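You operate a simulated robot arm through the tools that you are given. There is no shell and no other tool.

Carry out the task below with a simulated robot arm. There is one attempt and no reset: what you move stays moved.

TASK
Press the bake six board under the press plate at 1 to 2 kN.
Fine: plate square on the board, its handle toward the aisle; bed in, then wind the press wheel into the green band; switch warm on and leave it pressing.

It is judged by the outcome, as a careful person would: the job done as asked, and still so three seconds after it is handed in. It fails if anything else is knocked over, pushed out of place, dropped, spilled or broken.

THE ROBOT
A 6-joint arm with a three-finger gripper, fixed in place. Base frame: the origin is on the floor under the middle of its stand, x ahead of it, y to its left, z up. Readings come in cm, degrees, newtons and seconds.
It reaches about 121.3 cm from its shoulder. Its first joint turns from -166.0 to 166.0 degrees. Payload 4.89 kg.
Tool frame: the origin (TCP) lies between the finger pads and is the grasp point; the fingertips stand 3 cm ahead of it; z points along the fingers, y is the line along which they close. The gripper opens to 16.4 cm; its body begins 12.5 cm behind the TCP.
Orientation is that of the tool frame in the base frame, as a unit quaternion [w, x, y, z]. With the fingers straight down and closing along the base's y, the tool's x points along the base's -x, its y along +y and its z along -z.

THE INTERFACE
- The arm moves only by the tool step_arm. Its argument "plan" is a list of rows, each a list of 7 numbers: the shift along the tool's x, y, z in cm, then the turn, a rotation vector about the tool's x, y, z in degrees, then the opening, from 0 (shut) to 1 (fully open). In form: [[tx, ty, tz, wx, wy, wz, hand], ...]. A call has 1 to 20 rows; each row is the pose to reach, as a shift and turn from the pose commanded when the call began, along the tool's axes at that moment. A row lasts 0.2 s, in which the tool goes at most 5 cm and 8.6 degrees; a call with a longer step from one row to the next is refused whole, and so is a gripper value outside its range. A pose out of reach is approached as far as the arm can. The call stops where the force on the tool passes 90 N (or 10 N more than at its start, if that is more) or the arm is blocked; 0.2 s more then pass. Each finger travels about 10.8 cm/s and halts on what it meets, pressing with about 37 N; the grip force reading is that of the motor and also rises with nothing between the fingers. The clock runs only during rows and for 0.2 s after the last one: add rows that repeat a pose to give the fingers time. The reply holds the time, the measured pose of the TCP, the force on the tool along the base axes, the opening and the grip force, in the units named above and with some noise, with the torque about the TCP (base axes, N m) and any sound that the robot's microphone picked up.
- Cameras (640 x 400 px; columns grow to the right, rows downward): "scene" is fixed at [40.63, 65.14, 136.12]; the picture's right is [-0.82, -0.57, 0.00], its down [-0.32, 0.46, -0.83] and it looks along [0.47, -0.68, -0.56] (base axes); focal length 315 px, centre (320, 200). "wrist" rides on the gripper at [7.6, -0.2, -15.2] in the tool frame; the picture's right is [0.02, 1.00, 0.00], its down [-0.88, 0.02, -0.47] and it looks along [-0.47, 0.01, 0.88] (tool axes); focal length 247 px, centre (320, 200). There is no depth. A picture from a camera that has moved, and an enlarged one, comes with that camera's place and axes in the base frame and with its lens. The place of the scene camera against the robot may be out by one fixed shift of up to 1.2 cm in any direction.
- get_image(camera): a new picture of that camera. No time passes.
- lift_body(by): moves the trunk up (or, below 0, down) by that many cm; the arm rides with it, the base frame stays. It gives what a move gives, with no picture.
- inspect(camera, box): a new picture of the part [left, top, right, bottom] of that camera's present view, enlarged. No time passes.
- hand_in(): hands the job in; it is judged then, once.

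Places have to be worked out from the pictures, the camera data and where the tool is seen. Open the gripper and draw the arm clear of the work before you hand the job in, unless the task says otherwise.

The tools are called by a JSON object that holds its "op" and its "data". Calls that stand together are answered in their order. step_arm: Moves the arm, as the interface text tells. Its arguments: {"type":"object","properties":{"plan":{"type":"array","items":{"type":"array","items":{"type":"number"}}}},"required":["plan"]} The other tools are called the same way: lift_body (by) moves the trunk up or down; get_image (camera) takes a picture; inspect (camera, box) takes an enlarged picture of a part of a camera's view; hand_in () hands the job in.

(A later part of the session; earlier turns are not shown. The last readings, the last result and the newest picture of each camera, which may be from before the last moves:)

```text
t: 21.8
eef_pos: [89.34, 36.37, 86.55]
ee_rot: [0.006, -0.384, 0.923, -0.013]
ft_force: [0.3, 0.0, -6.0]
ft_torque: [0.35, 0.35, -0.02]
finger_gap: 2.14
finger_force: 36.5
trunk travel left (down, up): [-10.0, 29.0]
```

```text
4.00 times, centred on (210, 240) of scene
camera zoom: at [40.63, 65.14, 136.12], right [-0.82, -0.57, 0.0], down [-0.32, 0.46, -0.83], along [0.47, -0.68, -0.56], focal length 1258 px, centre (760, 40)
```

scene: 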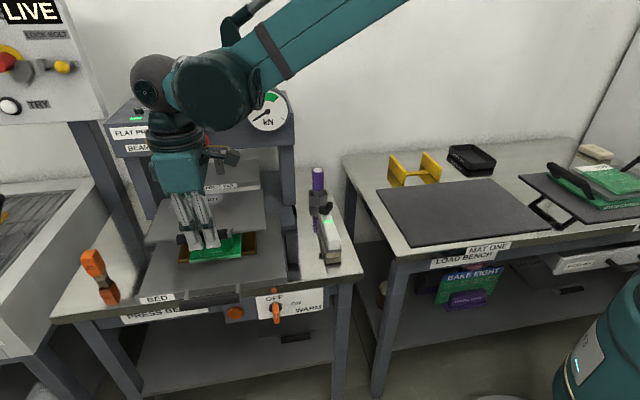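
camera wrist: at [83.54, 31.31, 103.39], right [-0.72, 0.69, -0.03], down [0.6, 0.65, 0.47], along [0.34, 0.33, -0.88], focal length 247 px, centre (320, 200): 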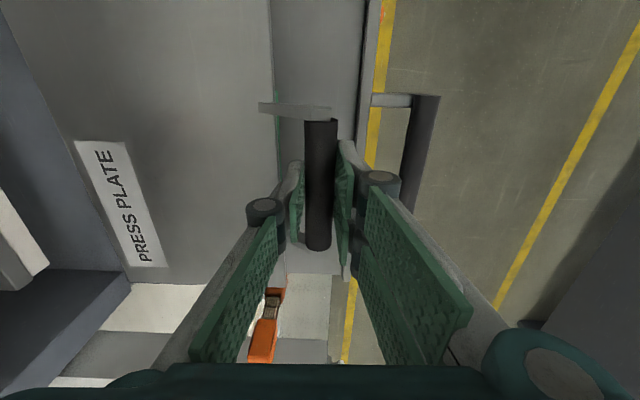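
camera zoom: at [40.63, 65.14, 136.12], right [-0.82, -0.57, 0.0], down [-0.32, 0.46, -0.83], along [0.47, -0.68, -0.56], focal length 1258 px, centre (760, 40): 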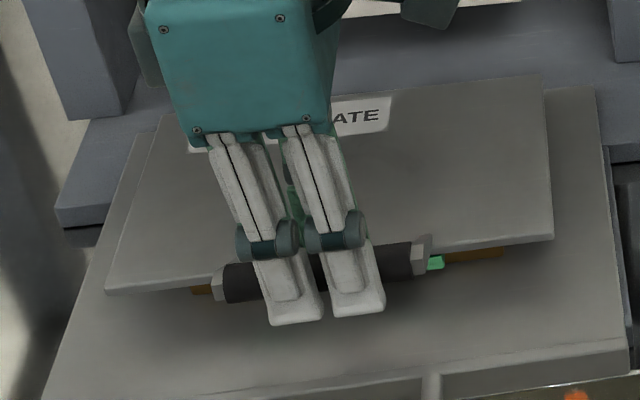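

Very close now but still no contact; continuing in fine steps.

{"op": "step_arm", "data": {"plan": [[0, 0, 0.15, 0, 0, 0, 0], [0, 0, 0.3, 0, 0, 0, 0], [0, 0, 0.3, 0, 0, 0, 0]]}}

{"op": "inspect", "data": {"camera": "scene", "box": [170, 225, 270, 275]}}

```text
t: 22.6
eef_pos: [89.27, 36.37, 86.23]
ee_rot: [0.005, -0.384, 0.923, -0.013]
ft_force: [-0.3, 0.8, -3.6]
ft_torque: [0.35, 0.37, 0.0]
finger_gap: 2.15
finger_force: 36.7
trunk travel left (down, up): [-10.0, 29.0]
```

```text
6.40 times, centred on (220, 250) of scene
camera zoom: at [40.63, 65.14, 136.12], right [-0.82, -0.57, 0.0], down [-0.32, 0.46, -0.83], along [0.47, -0.68, -0.56], focal length 2013 px, centre (960, -120)
```

zoom: 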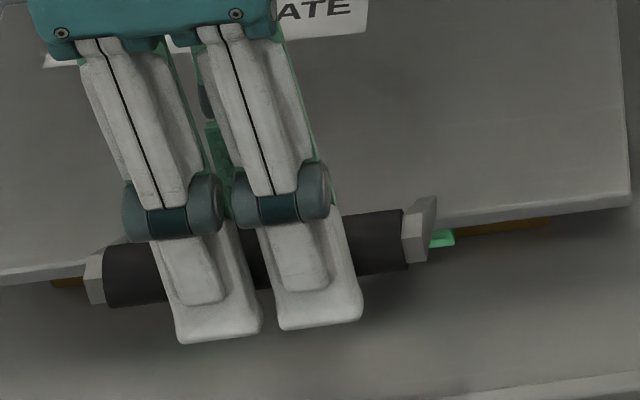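

Force reading still near the free-hanging value; lowering a little more.

{"op": "step_arm", "data": {"plan": [[0, 0, 0.15, 0, 0, 0, 0], [0, 0, 0.3, 0, 0, 0, 0], [0, 0, 0.3, 0, 0, 0, 0]]}}

```text
t: 23.4
eef_pos: [89.16, 36.43, 85.95]
ee_rot: [0.005, -0.385, 0.923, -0.013]
ft_force: [-0.8, 0.1, -4.7]
ft_torque: [0.34, 0.39, -0.04]
finger_gap: 2.15
finger_force: 37.1
trunk travel left (down, up): [-10.0, 29.0]
```

{"op": "step_arm", "data": {"plan": [[0, 0, 0.15, 0, 0, 0, 0], [0, 0, 0.3, 0, 0, 0, 0], [0, 0, 0.3, 0, 0, 0, 0]]}}

{"op": "inspect", "data": {"camera": "scene", "box": [130, 190, 290, 290]}}

{"op": "inspect", "data": {"camera": "wrist", "box": [250, 50, 350, 170]}}

```text
t: 24.2
eef_pos: [89.13, 36.44, 85.66]
ee_rot: [0.005, -0.385, 0.923, -0.013]
ft_force: [1.3, 1.7, 3.7]
ft_torque: [0.21, -0.01, 0.07]
finger_gap: 2.14
finger_force: 37.0
trunk travel left (down, up): [-10.0, 29.0]
```

```text
4.00 times, centred on (210, 240) of scene
camera zoom: at [40.63, 65.14, 136.12], right [-0.82, -0.57, 0.0], down [-0.32, 0.46, -0.83], along [0.47, -0.68, -0.56], focal length 1258 px, centre (760, 40)
```

zoom: 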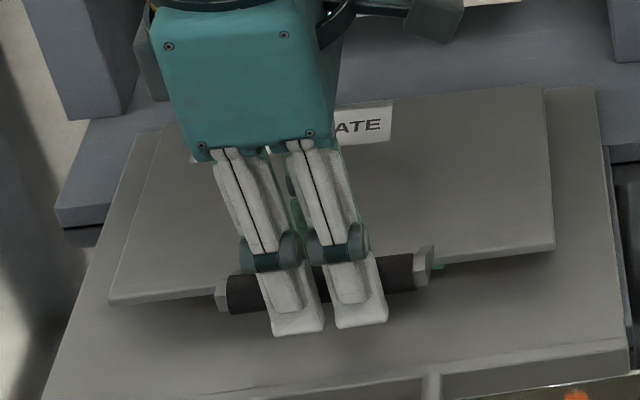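

```text
3.33 times, centred on (300, 110) of wrist
camera zoom: at [83.67, 31.16, 100.74], right [-0.72, 0.69, -0.03], down [0.6, 0.65, 0.47], along [0.34, 0.33, -0.88], focal length 823 px, centre (387, 500)
```

zoom: 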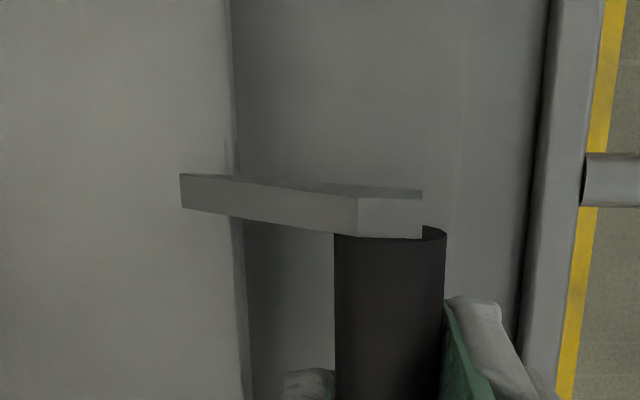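

Contact: the load went from -4.8 N to +3.7 N, so the plate rests on the board, aligned within about 0.5 cm and 0.5°. I'll open the fingers gently to release.

{"op": "step_arm", "data": {"plan": [[0, 0, -0.1, 0, 0, 0, 0], [0, 0, -0.1, 0, 0, 0, 0.15], [0, 0, -0.1, 0, 0, 0, 0.22], [0, 0, -0.1, 0, 0, 0, 0.3], [0, 0, -0.1, 0, 0, 0, 0.35], [0, 0, -0.1, 0, 0, 0, 0.35], [0, 0, -0.1, 0, 0, 0, 0.35]]}}

{"op": "get_image", "data": {"camera": "wrist"}}

{"op": "inspect", "data": {"camera": "scene", "box": [130, 190, 290, 290]}}

```text
t: 25.8
eef_pos: [89.2, 36.4, 85.74]
ee_rot: [0.006, -0.384, 0.923, -0.012]
ft_force: [0.4, -0.3, -0.1]
ft_torque: [-0.02, 0.04, 0.01]
finger_gap: 5.72
finger_force: 0.0
trunk travel left (down, up): [-10.0, 29.0]
```

```text
taken
camera wrist: at [83.68, 31.13, 100.82], right [-0.72, 0.69, -0.03], down [0.6, 0.65, 0.47], along [0.34, 0.33, -0.88], focal length 247 px, centre (320, 200)
```

wrist: 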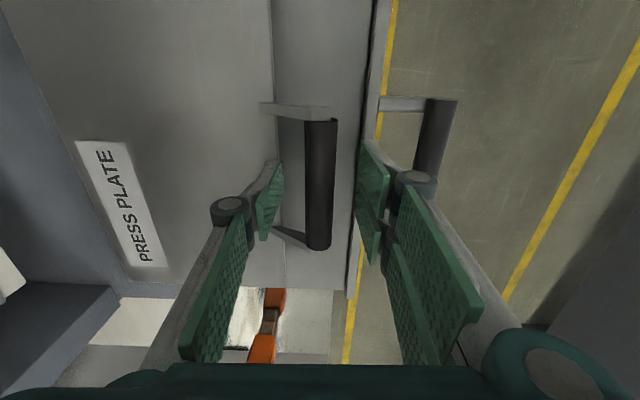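

```text
4.00 times, centred on (210, 240) of scene
camera zoom: at [40.63, 65.14, 136.12], right [-0.82, -0.57, 0.0], down [-0.32, 0.46, -0.83], along [0.47, -0.68, -0.56], focal length 1258 px, centre (760, 40)
```

zoom: 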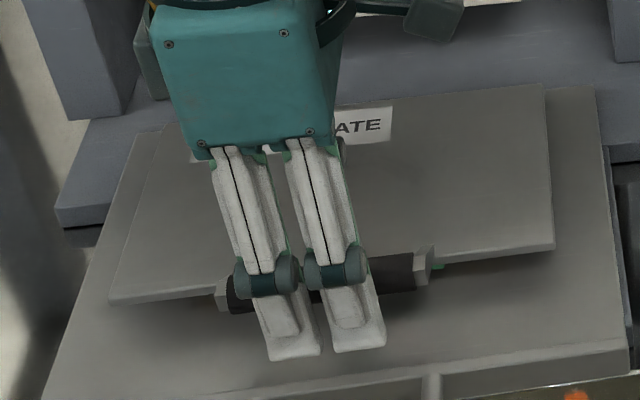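

Released cleanly and the plate hasn't moved. I'll raise the gripper and back away toward the aisle to view the whole press.

{"op": "step_arm", "data": {"plan": [[0, 0, -2, 0, 0, 0, 0.4], [0, 0, -5, 0, 0, 0, 0.5], [0, 0, -9, 0, 0, 0, 0.5], [0, 2, -13, 0, 0, 0, 0.5], [0, 6, -16, 0, 0, 0, 0.5], [0, 10, -18, 0, 0, 0, 0.5], [0, 14, -19, -1.6, 0, 0, 0.5], [0, 18, -19, -1.6, 0, 0, 0.5], [0, 22, -19, -1.6, 0, 0, 0.5], [0, 22, -19, -1.6, 0, 0, 0.5]]}}

{"op": "get_image", "data": {"camera": "wrist"}}

{"op": "get_image", "data": {"camera": "scene"}}

```text
t: 28.0
eef_pos: [73.2, 52.2, 104.23]
ee_rot: [0.0, -0.384, 0.923, 0.0]
ft_force: [1.0, -0.3, -0.2]
ft_torque: [0.06, 0.02, 0.0]
finger_gap: 8.19
finger_force: 0.1
trunk travel left (down, up): [-10.0, 29.0]
```

```text
taken
camera wrist: at [67.97, 46.68, 119.25], right [-0.72, 0.69, 0.0], down [0.61, 0.64, 0.47], along [0.33, 0.34, -0.88], focal length 247 px, centre (320, 200)
```

wrist: 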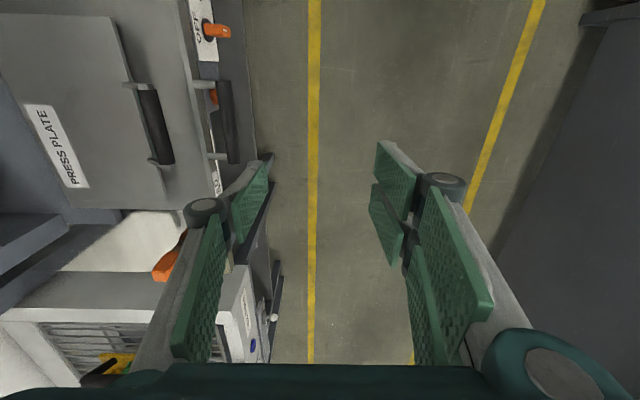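

```text
taken
```

scene: 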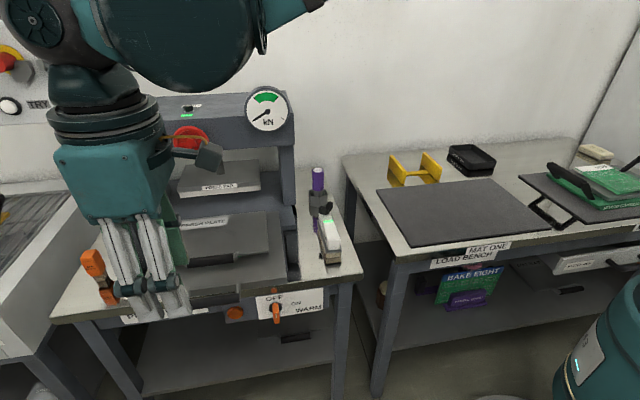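

I'll turn the gripper 90° so the wrist camera faces the press from the aisle, backing off a little more.

{"op": "step_arm", "data": {"plan": [[0, 1, 0, 0, 0, 8, 0.5], [0, 2, 0, 0, 0, 16, 0.5], [0, 3, 0, 0, 0, 24, 0.5], [0, 4, 0, 0, 0, 32, 0.5], [0, 5, 0, 0, 0, 40, 0.5], [0, 6, 0, 0, 0, 48, 0.5], [0, 7, 0, 0, 0, 56, 0.5], [0, 8, 0, 0, 0, 64, 0.5], [0, 9, 0, 0, 0, 72, 0.5], [0, 10, 0, 0, 0, 80, 0.5], [0, 10, 0, 0, 0, 88, 0.5], [0, 10, 0, 0, 0, 90, 0.5], [0, 10, 0, 0, 0, 90, 0.5]]}}

{"op": "get_image", "data": {"camera": "wrist"}}

{"op": "get_image", "data": {"camera": "scene"}}

```text
t: 30.8
eef_pos: [66.0, 59.36, 104.12]
ee_rot: [0.0, 0.382, 0.924, 0.0]
ft_force: [0.4, 0.1, -0.2]
ft_torque: [0.0, 0.01, 0.04]
finger_gap: 8.21
finger_force: 0.1
trunk travel left (down, up): [-10.0, 29.0]
```

```text
taken
camera wrist: at [60.62, 64.59, 119.2], right [0.69, 0.72, 0.0], down [0.64, -0.61, 0.47], along [0.34, -0.33, -0.88], focal length 247 px, centre (320, 200)
```

wrist: 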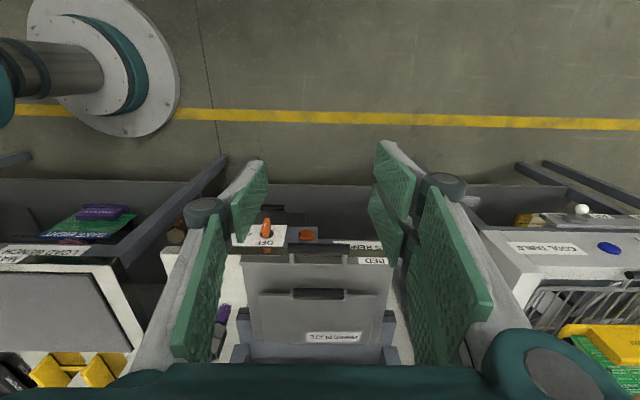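

```text
taken
```

scene: 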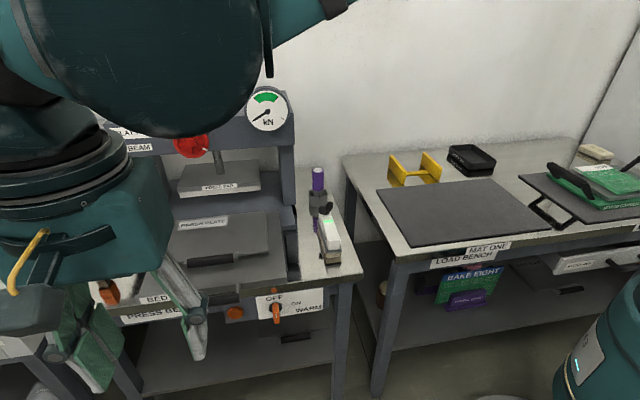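

Now zoom in on the bed, handle and controls between the fingers.

{"op": "inspect", "data": {"camera": "wrist", "box": [225, 200, 405, 365]}}

{"op": "inspect", "data": {"camera": "scene", "box": [110, 120, 310, 330]}}

```text
2.42 times, centred on (315, 282) of wrist
camera zoom: at [60.62, 64.59, 119.2], right [0.69, 0.72, 0.0], down [0.64, -0.61, 0.47], along [0.34, -0.33, -0.88], focal length 599 px, centre (332, 0)
```

zoom: 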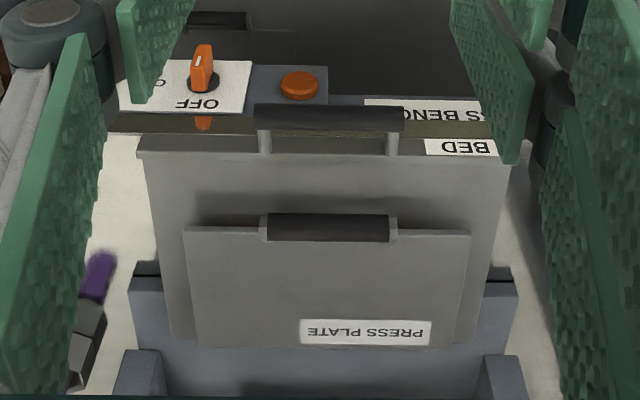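

```text
1.90 times, centred on (210, 225) of scene
camera zoom: at [40.63, 65.14, 136.12], right [-0.82, -0.57, 0.0], down [-0.32, 0.46, -0.83], along [0.47, -0.68, -0.56], focal length 599 px, centre (530, 152)
```

zoom: 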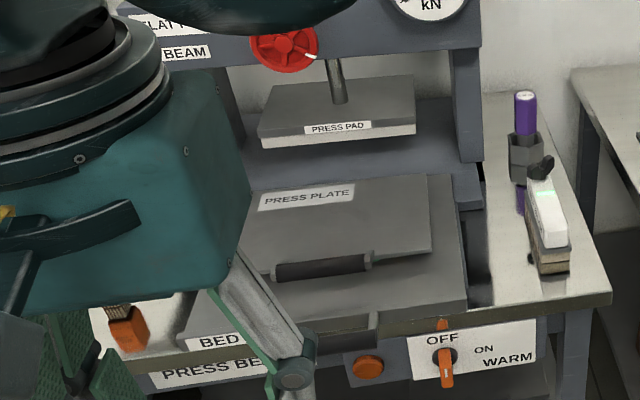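

The plate lies parallel on the bed. The bed's handle bar is near (83, 43, 81), about 5 cm in front of the bench edge. I'll close the fingers and bring them down in front of that bar.

{"op": "step_arm", "data": {"plan": [[-2, 0, 3, 0, 0, 0, 0.4], [-4.5, 0, 6, 0, 0, 0, 0.2], [-7, 0, 9, 0, 0, 0, 0], [-9.5, 0, 12, 0, 0, 0, 0], [-12, 0, 15, 0, 0, 0, 0], [-14, 0, 18, 0, 0, 0, 0], [-15, 0, 21.3, 0, 0, 0, 0], [-15, 0, 21.3, 0, 0, 0, 0]]}}

{"op": "get_image", "data": {"camera": "wrist"}}

{"op": "get_image", "data": {"camera": "scene"}}

```text
t: 32.6
eef_pos: [76.71, 48.72, 82.93]
ee_rot: [0.0, 0.381, 0.924, -0.001]
ft_force: [0.0, 0.2, 0.3]
ft_torque: [0.0, -0.07, -0.02]
finger_gap: 0.0
finger_force: 37.3
trunk travel left (down, up): [-10.0, 29.0]
```

```text
taken
camera wrist: at [71.24, 53.9, 97.92], right [0.69, 0.72, 0.0], down [0.64, -0.61, 0.47], along [0.34, -0.33, -0.88], focal length 247 px, centre (320, 200)
```

wrist: 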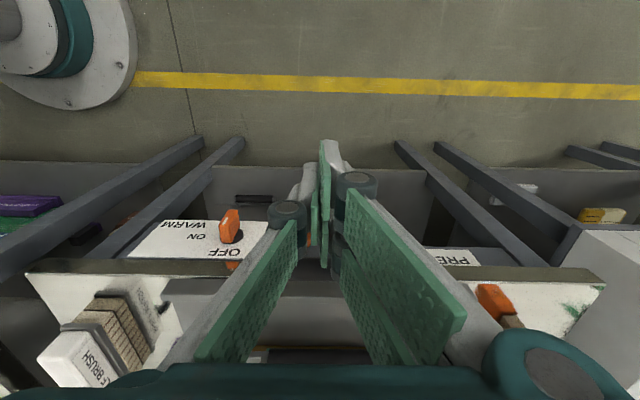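

```text
taken
```

scene: 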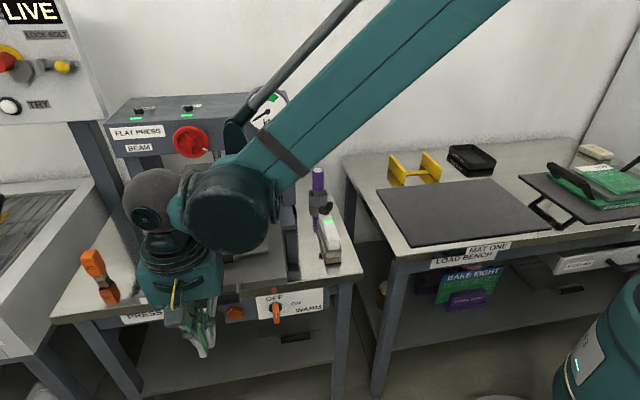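

I'll zoom in to see how the closed fingertips sit relative to the bed's handle bar.

{"op": "inspect", "data": {"camera": "scene", "box": [120, 250, 280, 370]}}

{"op": "inspect", "data": {"camera": "wrist", "box": [200, 180, 480, 370]}}

```text
3.33 times, centred on (200, 310) of scene
camera zoom: at [40.63, 65.14, 136.12], right [-0.82, -0.57, 0.0], down [-0.32, 0.46, -0.83], along [0.47, -0.68, -0.56], focal length 1049 px, centre (720, -167)
```

zoom: 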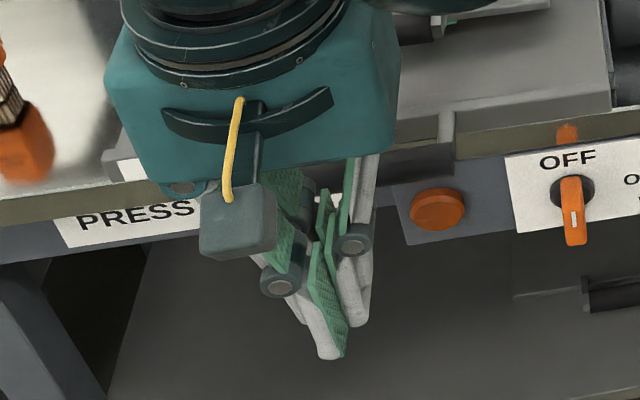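

```text
2.11 times, centred on (340, 275) of wrist
camera zoom: at [71.24, 53.9, 97.92], right [0.69, 0.72, 0.0], down [0.64, -0.61, 0.47], along [0.34, -0.33, -0.88], focal length 520 px, centre (278, 42)
```

zoom: 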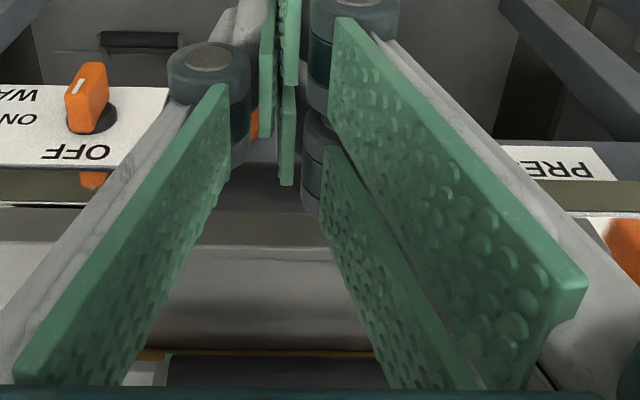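

The fingers stand about 4 cm in front of the bar with the bench top (about z 76) well below the tips. I'll lower 0.9 cm and push inward gently, watching for contact force.

{"op": "step_arm", "data": {"plan": [[0, 0, 0.9, 0, 0, 0, 0], [-1, 0, 0.9, 0, 0, 0, 0], [-2, 0, 0.9, 0, 0, 0, 0], [-3, 0, 0.9, 0, 0, 0, 0], [-3.6, 0, 0.9, 0, 0, 0, 0], [-4.2, 0, 0.9, 0, 0, 0, 0], [-4.8, 0, 0.9, 0, 0, 0, 0], [-5.4, 0, 0.9, 0, 0, 0, 0], [-6, 0, 0.9, 0, 0, 0, 0]]}}

{"op": "get_image", "data": {"camera": "wrist"}}

{"op": "get_image", "data": {"camera": "scene"}}

```text
t: 34.6
eef_pos: [80.92, 44.56, 81.88]
ee_rot: [0.0, 0.381, 0.925, 0.0]
ft_force: [0.1, 0.2, 0.3]
ft_torque: [-0.02, -0.05, 0.0]
finger_gap: 0.01
finger_force: 37.4
trunk travel left (down, up): [-10.0, 29.0]
```

```text
taken
camera wrist: at [75.49, 49.77, 97.0], right [0.69, 0.72, 0.0], down [0.64, -0.61, 0.47], along [0.34, -0.33, -0.88], focal length 247 px, centre (320, 200)
```

wrist: 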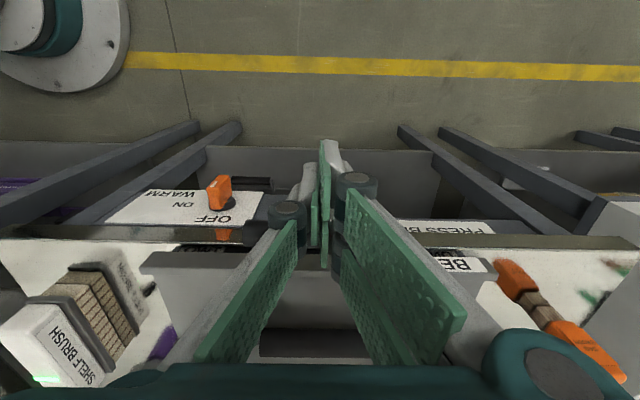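

```text
taken
```

scene: 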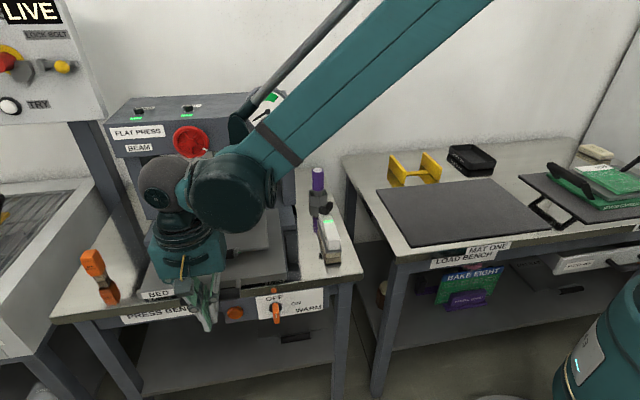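

No contact yet. I'll zoom in to see where the bar lies relative to the tips.

{"op": "inspect", "data": {"camera": "wrist", "box": [250, 190, 420, 300]}}

{"op": "inspect", "data": {"camera": "scene", "box": [140, 250, 260, 340]}}

```text
3.64 times, centred on (335, 245) of wrist
camera zoom: at [75.49, 49.77, 97.0], right [0.69, 0.72, 0.0], down [0.64, -0.61, 0.47], along [0.34, -0.33, -0.88], focal length 898 px, centre (266, 36)
```

zoom: 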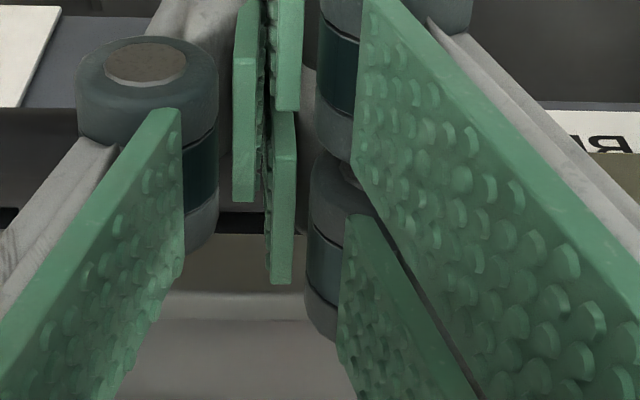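

```text
4.44 times, centred on (200, 295) of scene
camera zoom: at [40.63, 65.14, 136.12], right [-0.82, -0.57, 0.0], down [-0.32, 0.46, -0.83], along [0.47, -0.68, -0.56], focal length 1398 px, centre (853, -222)
```

zoom: 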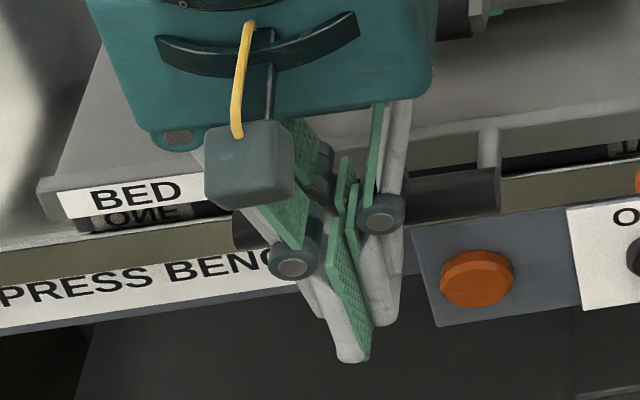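

The bar is still 1–2 cm ahead of the fingers at tip height. I'll keep advancing slowly.

{"op": "step_arm", "data": {"plan": [[-0.6, 0, 0, 0, 0, 0, 0], [-1.2, 0, 0, 0, 0, 0, 0], [-1.8, 0, 0, 0, 0, 0, 0], [-2.4, 0, 0, 0, 0, 0, 0], [-3.0, 0, 0, 0, 0, 0, 0], [-3.6, 0, 0, 0, 0, 0, 0], [-4.2, 0, 0, 0, 0, 0, 0]]}}

{"op": "get_image", "data": {"camera": "wrist"}}

{"op": "inspect", "data": {"camera": "scene", "box": [120, 160, 320, 330]}}

```text
t: 36.2
eef_pos: [83.9, 41.48, 81.77]
ee_rot: [0.0, 0.381, 0.925, 0.0]
ft_force: [-0.2, 0.7, -0.8]
ft_torque: [-0.02, -0.03, -0.01]
finger_gap: 0.02
finger_force: 37.1
trunk travel left (down, up): [-10.0, 29.0]
```

```text
taken
camera wrist: at [78.52, 46.8, 97.01], right [0.69, 0.72, 0.0], down [0.64, -0.61, 0.47], along [0.34, -0.33, -0.88], focal length 247 px, centre (320, 200)
```

wrist: 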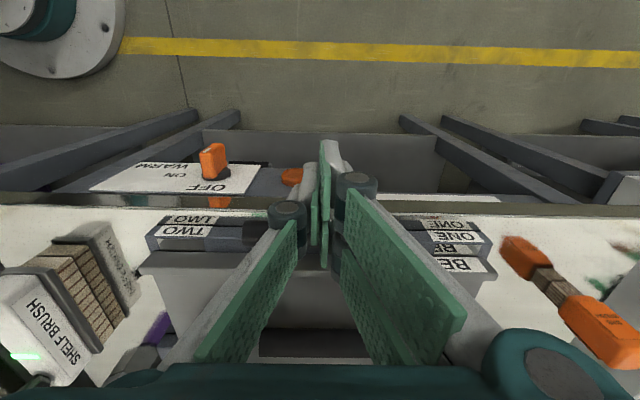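

```text
2.35 times, centred on (220, 245) of scene
camera zoom: at [40.63, 65.14, 136.12], right [-0.82, -0.57, 0.0], down [-0.32, 0.46, -0.83], along [0.47, -0.68, -0.56], focal length 740 px, centre (555, 94)
```

zoom: 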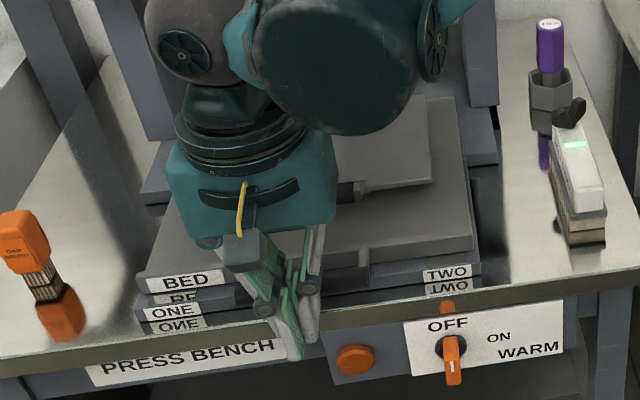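

The bed is sliding in easily with almost no force (labels ONE/TWO on the fixed base now show beneath its front). I'll keep pushing steadily.

{"op": "step_arm", "data": {"plan": [[-0.7, 0, 0, 0, 0, 0, 0], [-1.4, 0, 0, 0, 0, 0, 0], [-2.1, 0, 0, 0, 0, 0, 0], [-2.8, 0, 0, 0, 0, 0, 0], [-3.5, 0, 0, 0, 0, 0, 0], [-4.2, 0, 0, 0, 0, 0, 0], [-4.9, 0, 0, 0, 0, 0, 0], [-5.6, 0, 0, 0, 0, 0, 0], [-6.3, 0, 0, 0, 0, 0, 0], [-7.0, 0, 0, 0, 0, 0, 0], [-7.0, 0, 0, 0, 0, 0, 0]]}}

{"op": "get_image", "data": {"camera": "wrist"}}

{"op": "inspect", "data": {"camera": "scene", "box": [100, 100, 320, 330]}}

```text
t: 38.6
eef_pos: [89.0, 36.61, 81.79]
ee_rot: [0.0, 0.381, 0.924, 0.0]
ft_force: [-0.5, 0.5, -1.2]
ft_torque: [0.0, 0.01, 0.03]
finger_gap: 0.0
finger_force: 37.0
trunk travel left (down, up): [-10.0, 29.0]
```

```text
taken
camera wrist: at [83.5, 41.89, 96.95], right [0.69, 0.72, 0.0], down [0.64, -0.61, 0.47], along [0.34, -0.33, -0.88], focal length 247 px, centre (320, 200)
```

wrist: 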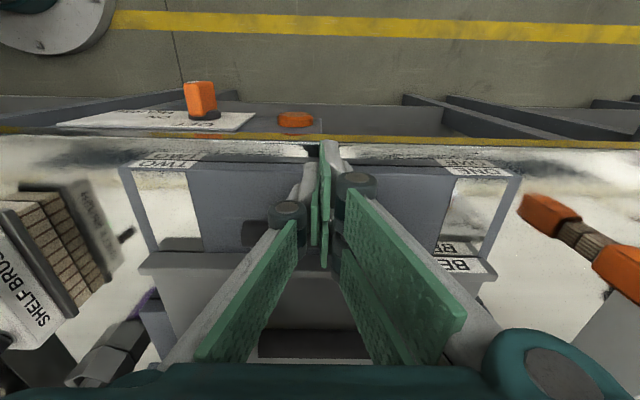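

```text
1.74 times, centred on (210, 215) of scene
camera zoom: at [40.63, 65.14, 136.12], right [-0.82, -0.57, 0.0], down [-0.32, 0.46, -0.83], along [0.47, -0.68, -0.56], focal length 547 px, centre (511, 174)
```

zoom: 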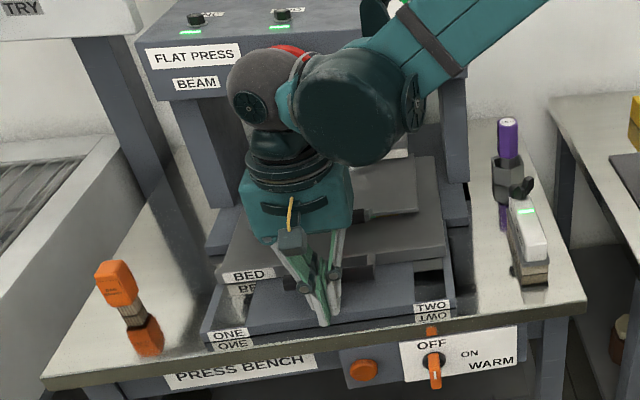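

The bed has gone in about 11.7 cm with negligible force; I estimate about 8 cm more to the stop, and the wrist keeps more than 8 cm clear of the wheel. Continuing.

{"op": "step_arm", "data": {"plan": [[-0.7, 0, 0, 0, 0, 0, 0], [-1.4, 0, 0, 0, 0, 0, 0], [-2.1, 0, 0, 0, 0, 0, 0], [-2.8, 0, 0, 0, 0, 0, 0], [-3.4, 0, 0, 0, 0, 0, 0], [-4.0, 0, 0, 0, 0, 0, 0], [-4.6, 0, 0, 0, 0, 0, 0], [-5.2, 0, 0, 0, 0, 0, 0], [-5.2, 0, 0, 0, 0, 0, 0]]}}

{"op": "get_image", "data": {"camera": "wrist"}}

{"op": "inspect", "data": {"camera": "scene", "box": [100, 100, 320, 330]}}

```text
t: 40.6
eef_pos: [92.65, 32.89, 81.91]
ee_rot: [0.0, 0.382, 0.924, 0.0]
ft_force: [0.8, 0.0, -0.2]
ft_torque: [-0.02, 0.06, 0.01]
finger_gap: 0.0
finger_force: 36.8
trunk travel left (down, up): [-10.0, 29.0]
```

```text
taken
camera wrist: at [87.19, 38.16, 96.99], right [0.69, 0.72, 0.0], down [0.64, -0.61, 0.47], along [0.34, -0.33, -0.88], focal length 247 px, centre (320, 200)
```

wrist: 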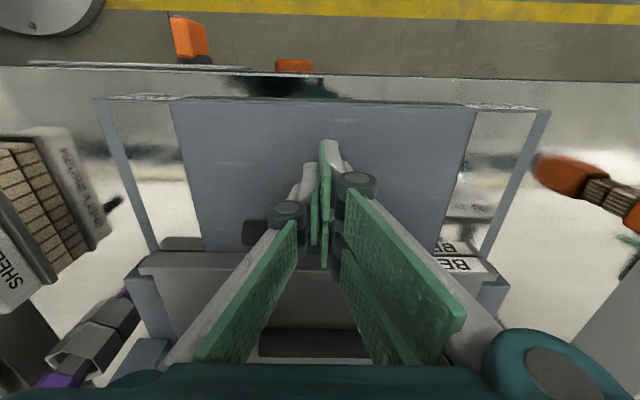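

```text
1.74 times, centred on (210, 215) of scene
camera zoom: at [40.63, 65.14, 136.12], right [-0.82, -0.57, 0.0], down [-0.32, 0.46, -0.83], along [0.47, -0.68, -0.56], focal length 547 px, centre (511, 174)
```

zoom: 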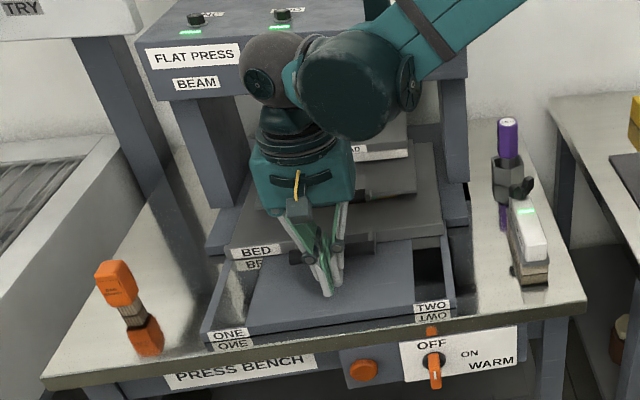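

Now 16.9 cm in. Continuing in small steps and watching for the stop.

{"op": "step_arm", "data": {"plan": [[-0.4, 0, 0, 0, 0, 0, 0], [-0.8, 0, 0, 0, 0, 0, 0], [-1.2, 0, 0, 0, 0, 0, 0], [-1.6, 0, 0, 0, 0, 0, 0], [-2.0, 0, 0, 0, 0, 0, 0], [-2.0, 0, 0, 0, 0, 0, 0]]}}

{"op": "inspect", "data": {"camera": "scene", "box": [160, 120, 300, 280]}}

```text
t: 42.0
eef_pos: [94.01, 31.54, 81.92]
ee_rot: [0.0, 0.381, 0.925, 0.0]
ft_force: [-1.0, 1.2, 0.3]
ft_torque: [0.01, -0.01, -0.01]
finger_gap: 0.0
finger_force: 36.6
trunk travel left (down, up): [-10.0, 29.0]
```

```text
2.50 times, centred on (230, 200) of scene
camera zoom: at [40.63, 65.14, 136.12], right [-0.82, -0.57, 0.0], down [-0.32, 0.46, -0.83], along [0.47, -0.68, -0.56], focal length 786 px, centre (545, 200)
```

zoom: 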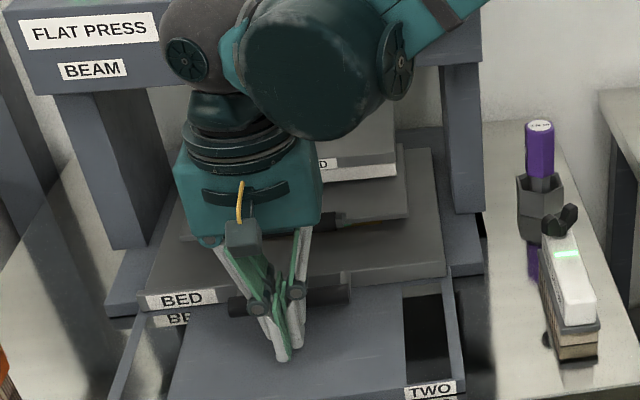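

Still moving freely; continuing in fine steps.

{"op": "step_arm", "data": {"plan": [[-0.4, 0, 0, 0, 0, 0, 0], [-0.8, 0, 0, 0, 0, 0, 0], [-1.2, 0, 0, 0, 0, 0, 0], [-1.6, 0, 0, 0, 0, 0, 0], [-1.6, 0, 0, 0, 0, 0, 0]]}}

{"op": "inspect", "data": {"camera": "scene", "box": [160, 120, 300, 280]}}

{"op": "get_image", "data": {"camera": "wrist"}}

```text
t: 43.2
eef_pos: [95.13, 30.27, 81.79]
ee_rot: [-0.001, 0.381, 0.925, 0.0]
ft_force: [0.2, 1.4, 0.3]
ft_torque: [-0.03, 0.03, -0.02]
finger_gap: 0.0
finger_force: 37.2
trunk travel left (down, up): [-10.0, 29.0]
```

```text
2.50 times, centred on (230, 200) of scene
camera zoom: at [40.63, 65.14, 136.12], right [-0.82, -0.57, 0.0], down [-0.32, 0.46, -0.83], along [0.47, -0.68, -0.56], focal length 786 px, centre (545, 200)
```

zoom: 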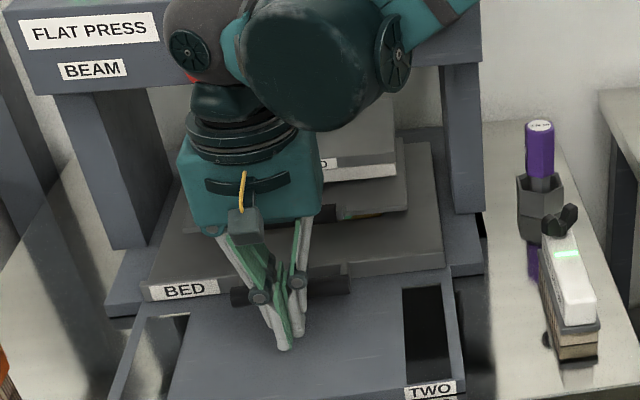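

```text
taken
camera wrist: at [89.71, 35.65, 96.99], right [0.69, 0.72, 0.0], down [0.64, -0.61, 0.47], along [0.34, -0.33, -0.88], focal length 247 px, centre (320, 200)
```

wrist: 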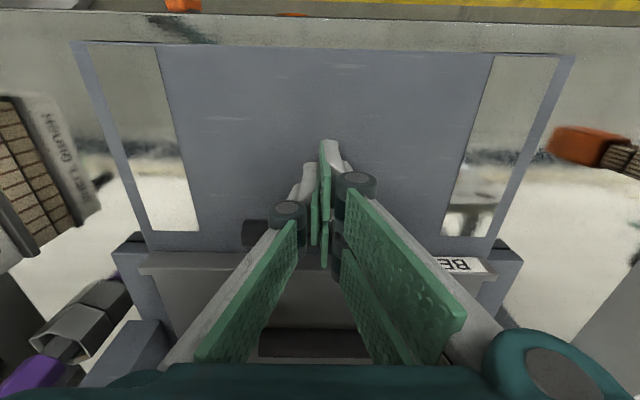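

About 20.5 cm in, still free. A couple more cautious steps to find the end stop.

{"op": "step_arm", "data": {"plan": [[-0.3, 0, 0, 0, 0, 0, 0], [-0.6, 0, 0, 0, 0, 0, 0], [-0.9, 0, 0, 0, 0, 0, 0], [-1.2, 0, 0, 0, 0, 0, 0], [-1.2, 0, 0, 0, 0, 0, 0]]}}

{"op": "inspect", "data": {"camera": "scene", "box": [160, 120, 300, 280]}}

```text
t: 44.4
eef_pos: [95.98, 29.55, 81.91]
ee_rot: [-0.001, 0.381, 0.924, -0.001]
ft_force: [0.0, 0.1, -1.0]
ft_torque: [0.01, 0.04, 0.02]
finger_gap: 0.0
finger_force: 37.0
trunk travel left (down, up): [-10.0, 29.0]
```

```text
2.50 times, centred on (230, 200) of scene
camera zoom: at [40.63, 65.14, 136.12], right [-0.82, -0.57, 0.0], down [-0.32, 0.46, -0.83], along [0.47, -0.68, -0.56], focal length 786 px, centre (545, 200)
```

zoom: 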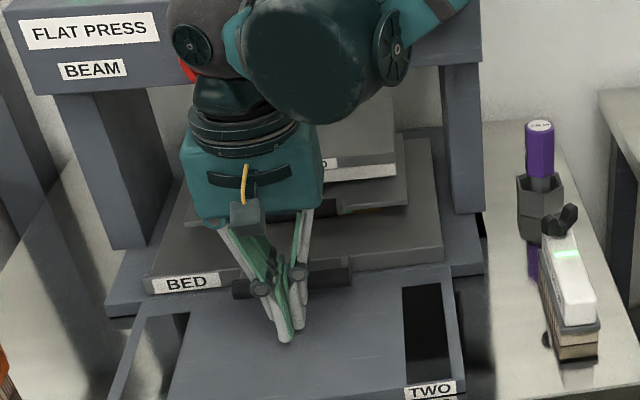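

{"op": "step_arm", "data": {"plan": [[-0.3, 0, 0, 0, 0, 0, 0], [-0.6, 0, 0, 0, 0, 0, 0], [-0.9, 0, 0, 0, 0, 0, 0], [-1.2, 0, 0, 0, 0, 0, 0], [-1.2, 0, 0, 0, 0, 0, 0]]}}

{"op": "inspect", "data": {"camera": "scene", "box": [160, 120, 300, 280]}}

```text
t: 45.6
eef_pos: [96.9, 28.71, 82.04]
ee_rot: [0.0, 0.381, 0.924, 0.0]
ft_force: [-1.4, -0.6, -0.2]
ft_torque: [0.03, 0.03, -0.01]
finger_gap: 0.0
finger_force: 36.8
trunk travel left (down, up): [-10.0, 29.0]
```

```text
2.50 times, centred on (230, 200) of scene
camera zoom: at [40.63, 65.14, 136.12], right [-0.82, -0.57, 0.0], down [-0.32, 0.46, -0.83], along [0.47, -0.68, -0.56], focal length 786 px, centre (545, 200)
```

zoom: 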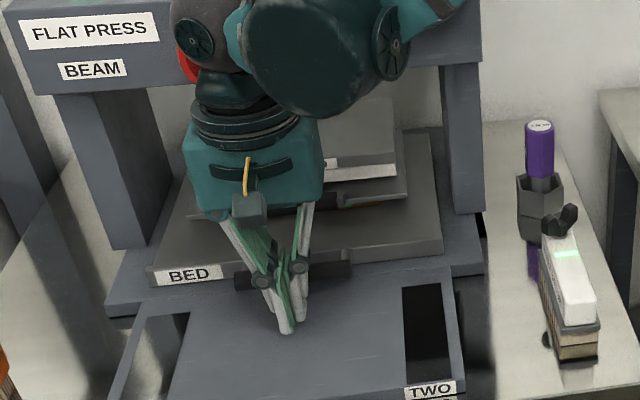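

{"op": "step_arm", "data": {"plan": [[-0.3, 0, 0, 0, 0, 0, 0], [-0.6, 0, 0, 0, 0, 0, 0], [-0.9, 0, 0, 0, 0, 0, 0], [-0.9, 0, 0, 0, 0, 0, 0]]}}

{"op": "inspect", "data": {"camera": "scene", "box": [160, 120, 300, 280]}}

{"op": "get_image", "data": {"camera": "wrist"}}

```text
t: 46.7
eef_pos: [97.11, 28.51, 81.98]
ee_rot: [-0.003, 0.379, 0.925, 0.0]
ft_force: [-15.3, 10.6, 2.9]
ft_torque: [-0.23, 0.07, -0.08]
finger_gap: 0.0
finger_force: 37.0
trunk travel left (down, up): [-10.0, 29.0]
stopped in row 4: the force on the tool passed its limit at 93 N (the readings are from after the stop); the commanded pose is now the measured one
```

```text
2.50 times, centred on (230, 200) of scene
camera zoom: at [40.63, 65.14, 136.12], right [-0.82, -0.57, 0.0], down [-0.32, 0.46, -0.83], along [0.47, -0.68, -0.56], focal length 786 px, centre (545, 200)
```

zoom: 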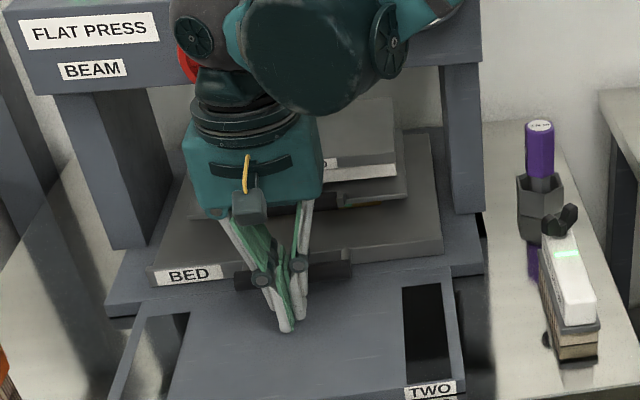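

```text
taken
camera wrist: at [91.66, 33.77, 97.04], right [0.69, 0.73, 0.0], down [0.64, -0.61, 0.47], along [0.34, -0.32, -0.88], focal length 247 px, centre (320, 200)
```

wrist: 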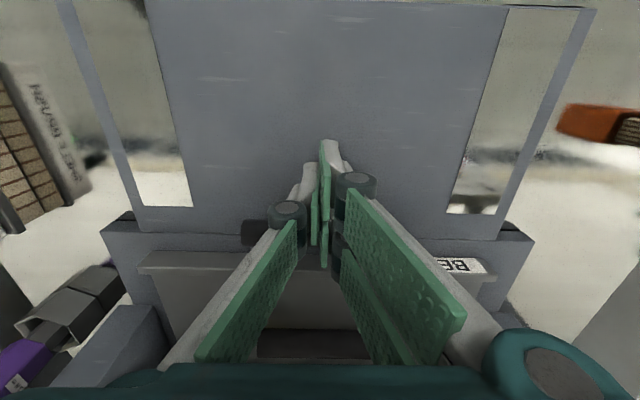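

The push met a firm stop (93 N peak, now 18 N). I'll back the fingers off the bar and retreat to look at the bed, plate and pad.

{"op": "step_arm", "data": {"plan": [[1.5, 0, 0, 0, 0, 0, 0], [4, 0, 0, 0, 0, 0, 0], [7, 0, -1, 0, 0, 0, 0], [10, 0, -4, 0, 0, 0, 0], [14, 0, -6, 0, 0, 0, 0], [18, 0, -8, 0, 0, 0, 0], [22, 0, -10, 0, 0, 0, 0], [26, 0, -12, 0, 0, 0, 0], [30, 0, -14, 0, 0, 0, 0], [30, 0, -14, 0, 0, 0, 0]]}}

{"op": "get_image", "data": {"camera": "wrist"}}

{"op": "get_image", "data": {"camera": "scene"}}

```text
t: 48.9
eef_pos: [75.96, 49.39, 96.08]
ee_rot: [-0.002, 0.38, 0.925, 0.0]
ft_force: [0.6, -0.7, 0.5]
ft_torque: [0.01, 0.02, 0.02]
finger_gap: 0.01
finger_force: 36.7
trunk travel left (down, up): [-10.0, 29.0]
```

```text
taken
camera wrist: at [70.52, 54.66, 111.15], right [0.69, 0.73, 0.0], down [0.64, -0.61, 0.47], along [0.34, -0.32, -0.88], focal length 247 px, centre (320, 200)
```

wrist: 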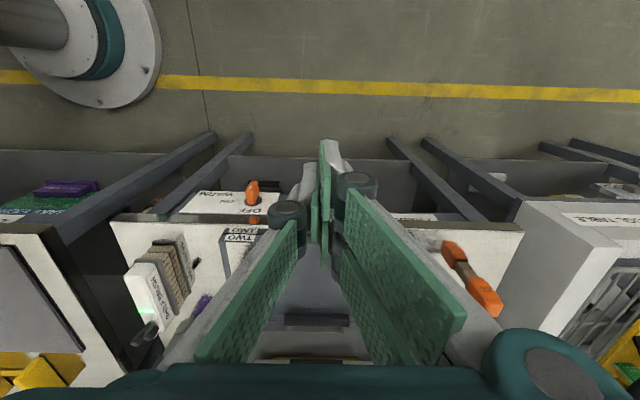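

```text
taken
```

scene: 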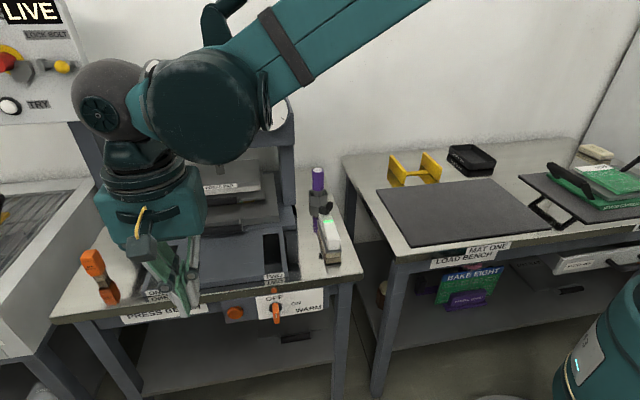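

The arm covers part of the view; I'll zoom into the visible part of pad and plate.

{"op": "inspect", "data": {"camera": "scene", "box": [180, 150, 310, 300]}}

{"op": "inspect", "data": {"camera": "wrist", "box": [220, 210, 420, 365]}}

```text
2.67 times, centred on (245, 225) of scene
camera zoom: at [40.63, 65.14, 136.12], right [-0.82, -0.57, 0.0], down [-0.32, 0.46, -0.83], along [0.47, -0.68, -0.56], focal length 839 px, centre (520, 133)
```

zoom: 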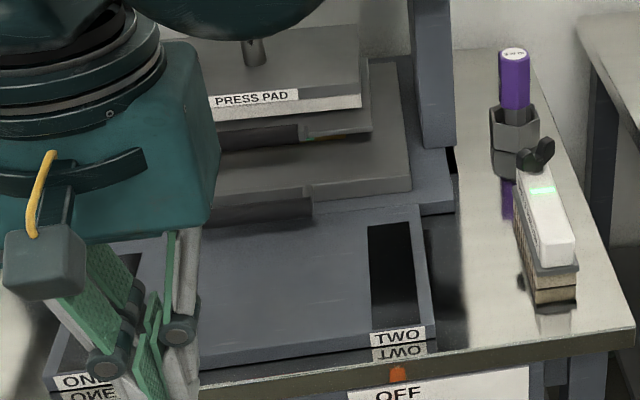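

```text
2.58 times, centred on (320, 288) of wrist
camera zoom: at [70.52, 54.66, 111.15], right [0.69, 0.73, 0.0], down [0.64, -0.61, 0.47], along [0.34, -0.32, -0.88], focal length 637 px, centre (320, -26)
```

zoom: 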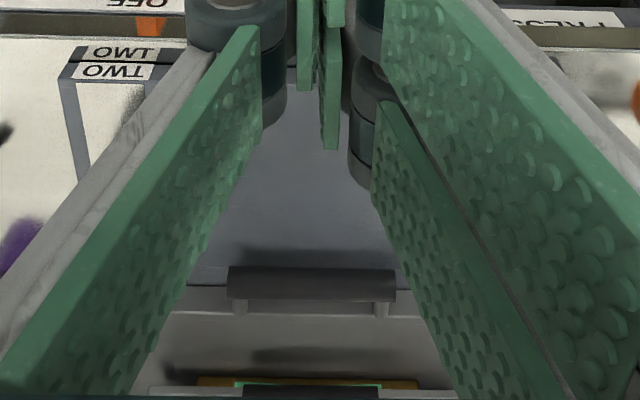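

The bed is in, with the plate under the pad and its handle clear in front. Now I need the gripper level, facing the wheel: first turn it 90° while rising.

{"op": "step_arm", "data": {"plan": [[0, 0, -1, 0, 0, -8.2, 0], [0, 0, -2, 0, 0, -16.4, 0], [0, 0, -3, 0, 0, -24.6, 0], [0, 0, -4, 0, 0, -32.8, 0], [0, 0, -5, 0, 0, -41, 0], [0, 0, -6, 0, 0, -49.2, 0], [0, 0, -7, 0, 0, -57.4, 0], [0, 0, -8, 0, 0, -65.6, 0], [0, 0, -9, 0, 0, -73.8, 0], [0, 0, -10, 0, 0, -82, 0], [0, 0, -10, 0, 0, -90, 0], [0, 0, -10, 0, 0, -90, 0]]}}

{"op": "get_image", "data": {"camera": "scene"}}

```text
t: 51.5
eef_pos: [76.02, 49.43, 106.06]
ee_rot: [-0.002, -0.386, 0.923, 0.002]
ft_force: [0.0, -1.1, -0.2]
ft_torque: [0.03, 0.01, -0.01]
finger_gap: 0.0
finger_force: 37.2
trunk travel left (down, up): [-10.0, 29.0]
```

```text
taken
```

scene: 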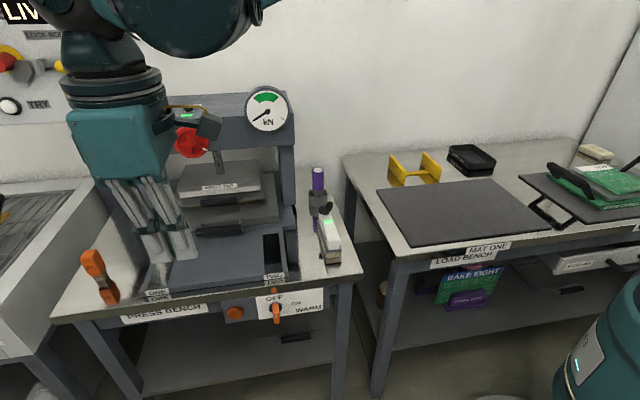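

The press area is visible again; I'll check the pad over the plate closely.

{"op": "inspect", "data": {"camera": "scene", "box": [160, 130, 300, 250]}}

{"op": "inspect", "data": {"camera": "scene", "box": [165, 85, 305, 185]}}

```text
3.33 times, centred on (230, 190) of scene
camera zoom: at [40.63, 65.14, 136.12], right [-0.82, -0.57, 0.0], down [-0.32, 0.46, -0.83], along [0.47, -0.68, -0.56], focal length 1049 px, centre (620, 233)
```

zoom: 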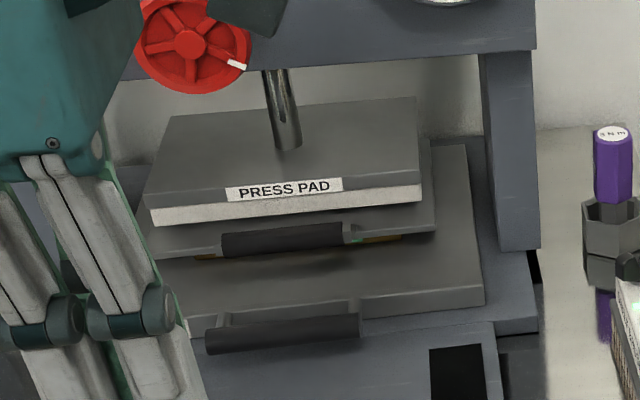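

```text
4.00 times, centred on (235, 135) of scene
camera zoom: at [40.63, 65.14, 136.12], right [-0.82, -0.57, 0.0], down [-0.32, 0.46, -0.83], along [0.47, -0.68, -0.56], focal length 1258 px, centre (660, 460)
```

zoom: 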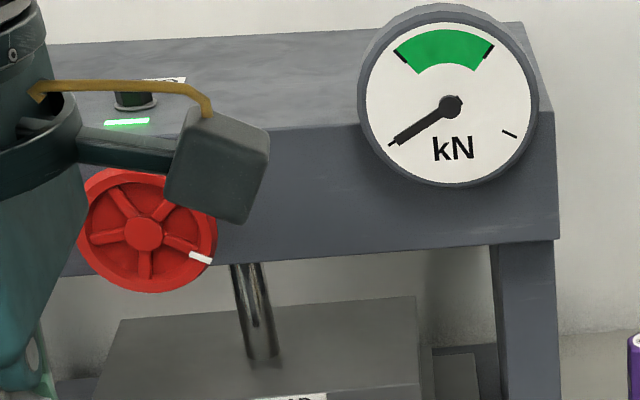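

The plate sits centred under the pad with its handle outside, and the gauge reads zero. I'll pitch the gripper up so the fingers point at the press.

{"op": "step_arm", "data": {"plan": [[0, 0, 0, 8.2, 0, 0, 0], [0, 0, 0, 16.4, 0, 0, 0], [0, 0, 0, 24.6, 0, 0, 0], [0, 0, 0, 32.8, 0, 0, 0], [0, 0, 0, 41, 0, 0, 0], [0, 0, 0, 49.2, 0, 0, 0], [0, 0, 0, 57.4, 0, 0, 0], [0, 0, 0, 65.6, 0, 0, 0], [0, 0, 0, 73.8, 0, 0, 0], [0, 0, 0, 82, 0, 0, 0], [0, 0, 0, 90, 0, 0, 0], [0, 0, 0, 90, 0, 0, 0]]}}

{"op": "get_image", "data": {"camera": "wrist"}}

{"op": "get_image", "data": {"camera": "scene"}}

```text
t: 54.1
eef_pos: [76.04, 49.45, 106.0]
ee_rot: [0.271, -0.274, 0.653, -0.652]
ft_force: [-0.4, 0.5, 0.6]
ft_torque: [0.0, 0.0, 0.03]
finger_gap: 0.0
finger_force: 36.8
trunk travel left (down, up): [-10.0, 29.0]
```

```text
taken
camera wrist: at [59.84, 54.7, 106.08], right [-0.02, -0.01, -1.0], down [0.28, 0.96, -0.02], along [0.96, -0.28, -0.01], focal length 247 px, centre (320, 200)
```

wrist: 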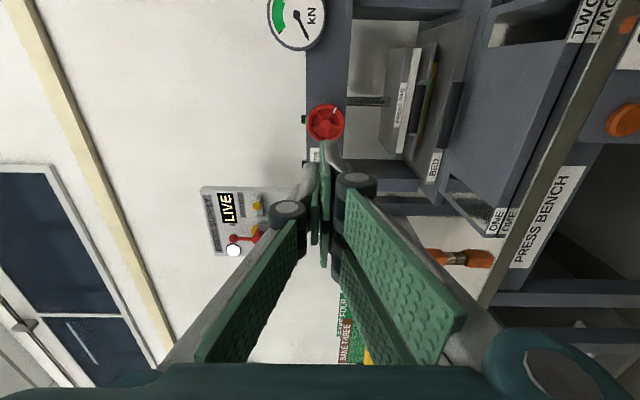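

```text
taken
```

scene: 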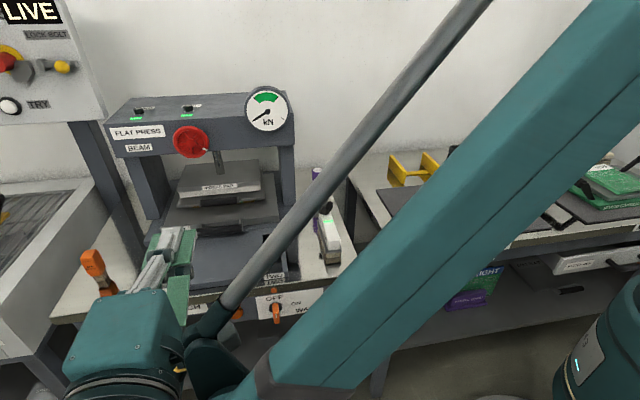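

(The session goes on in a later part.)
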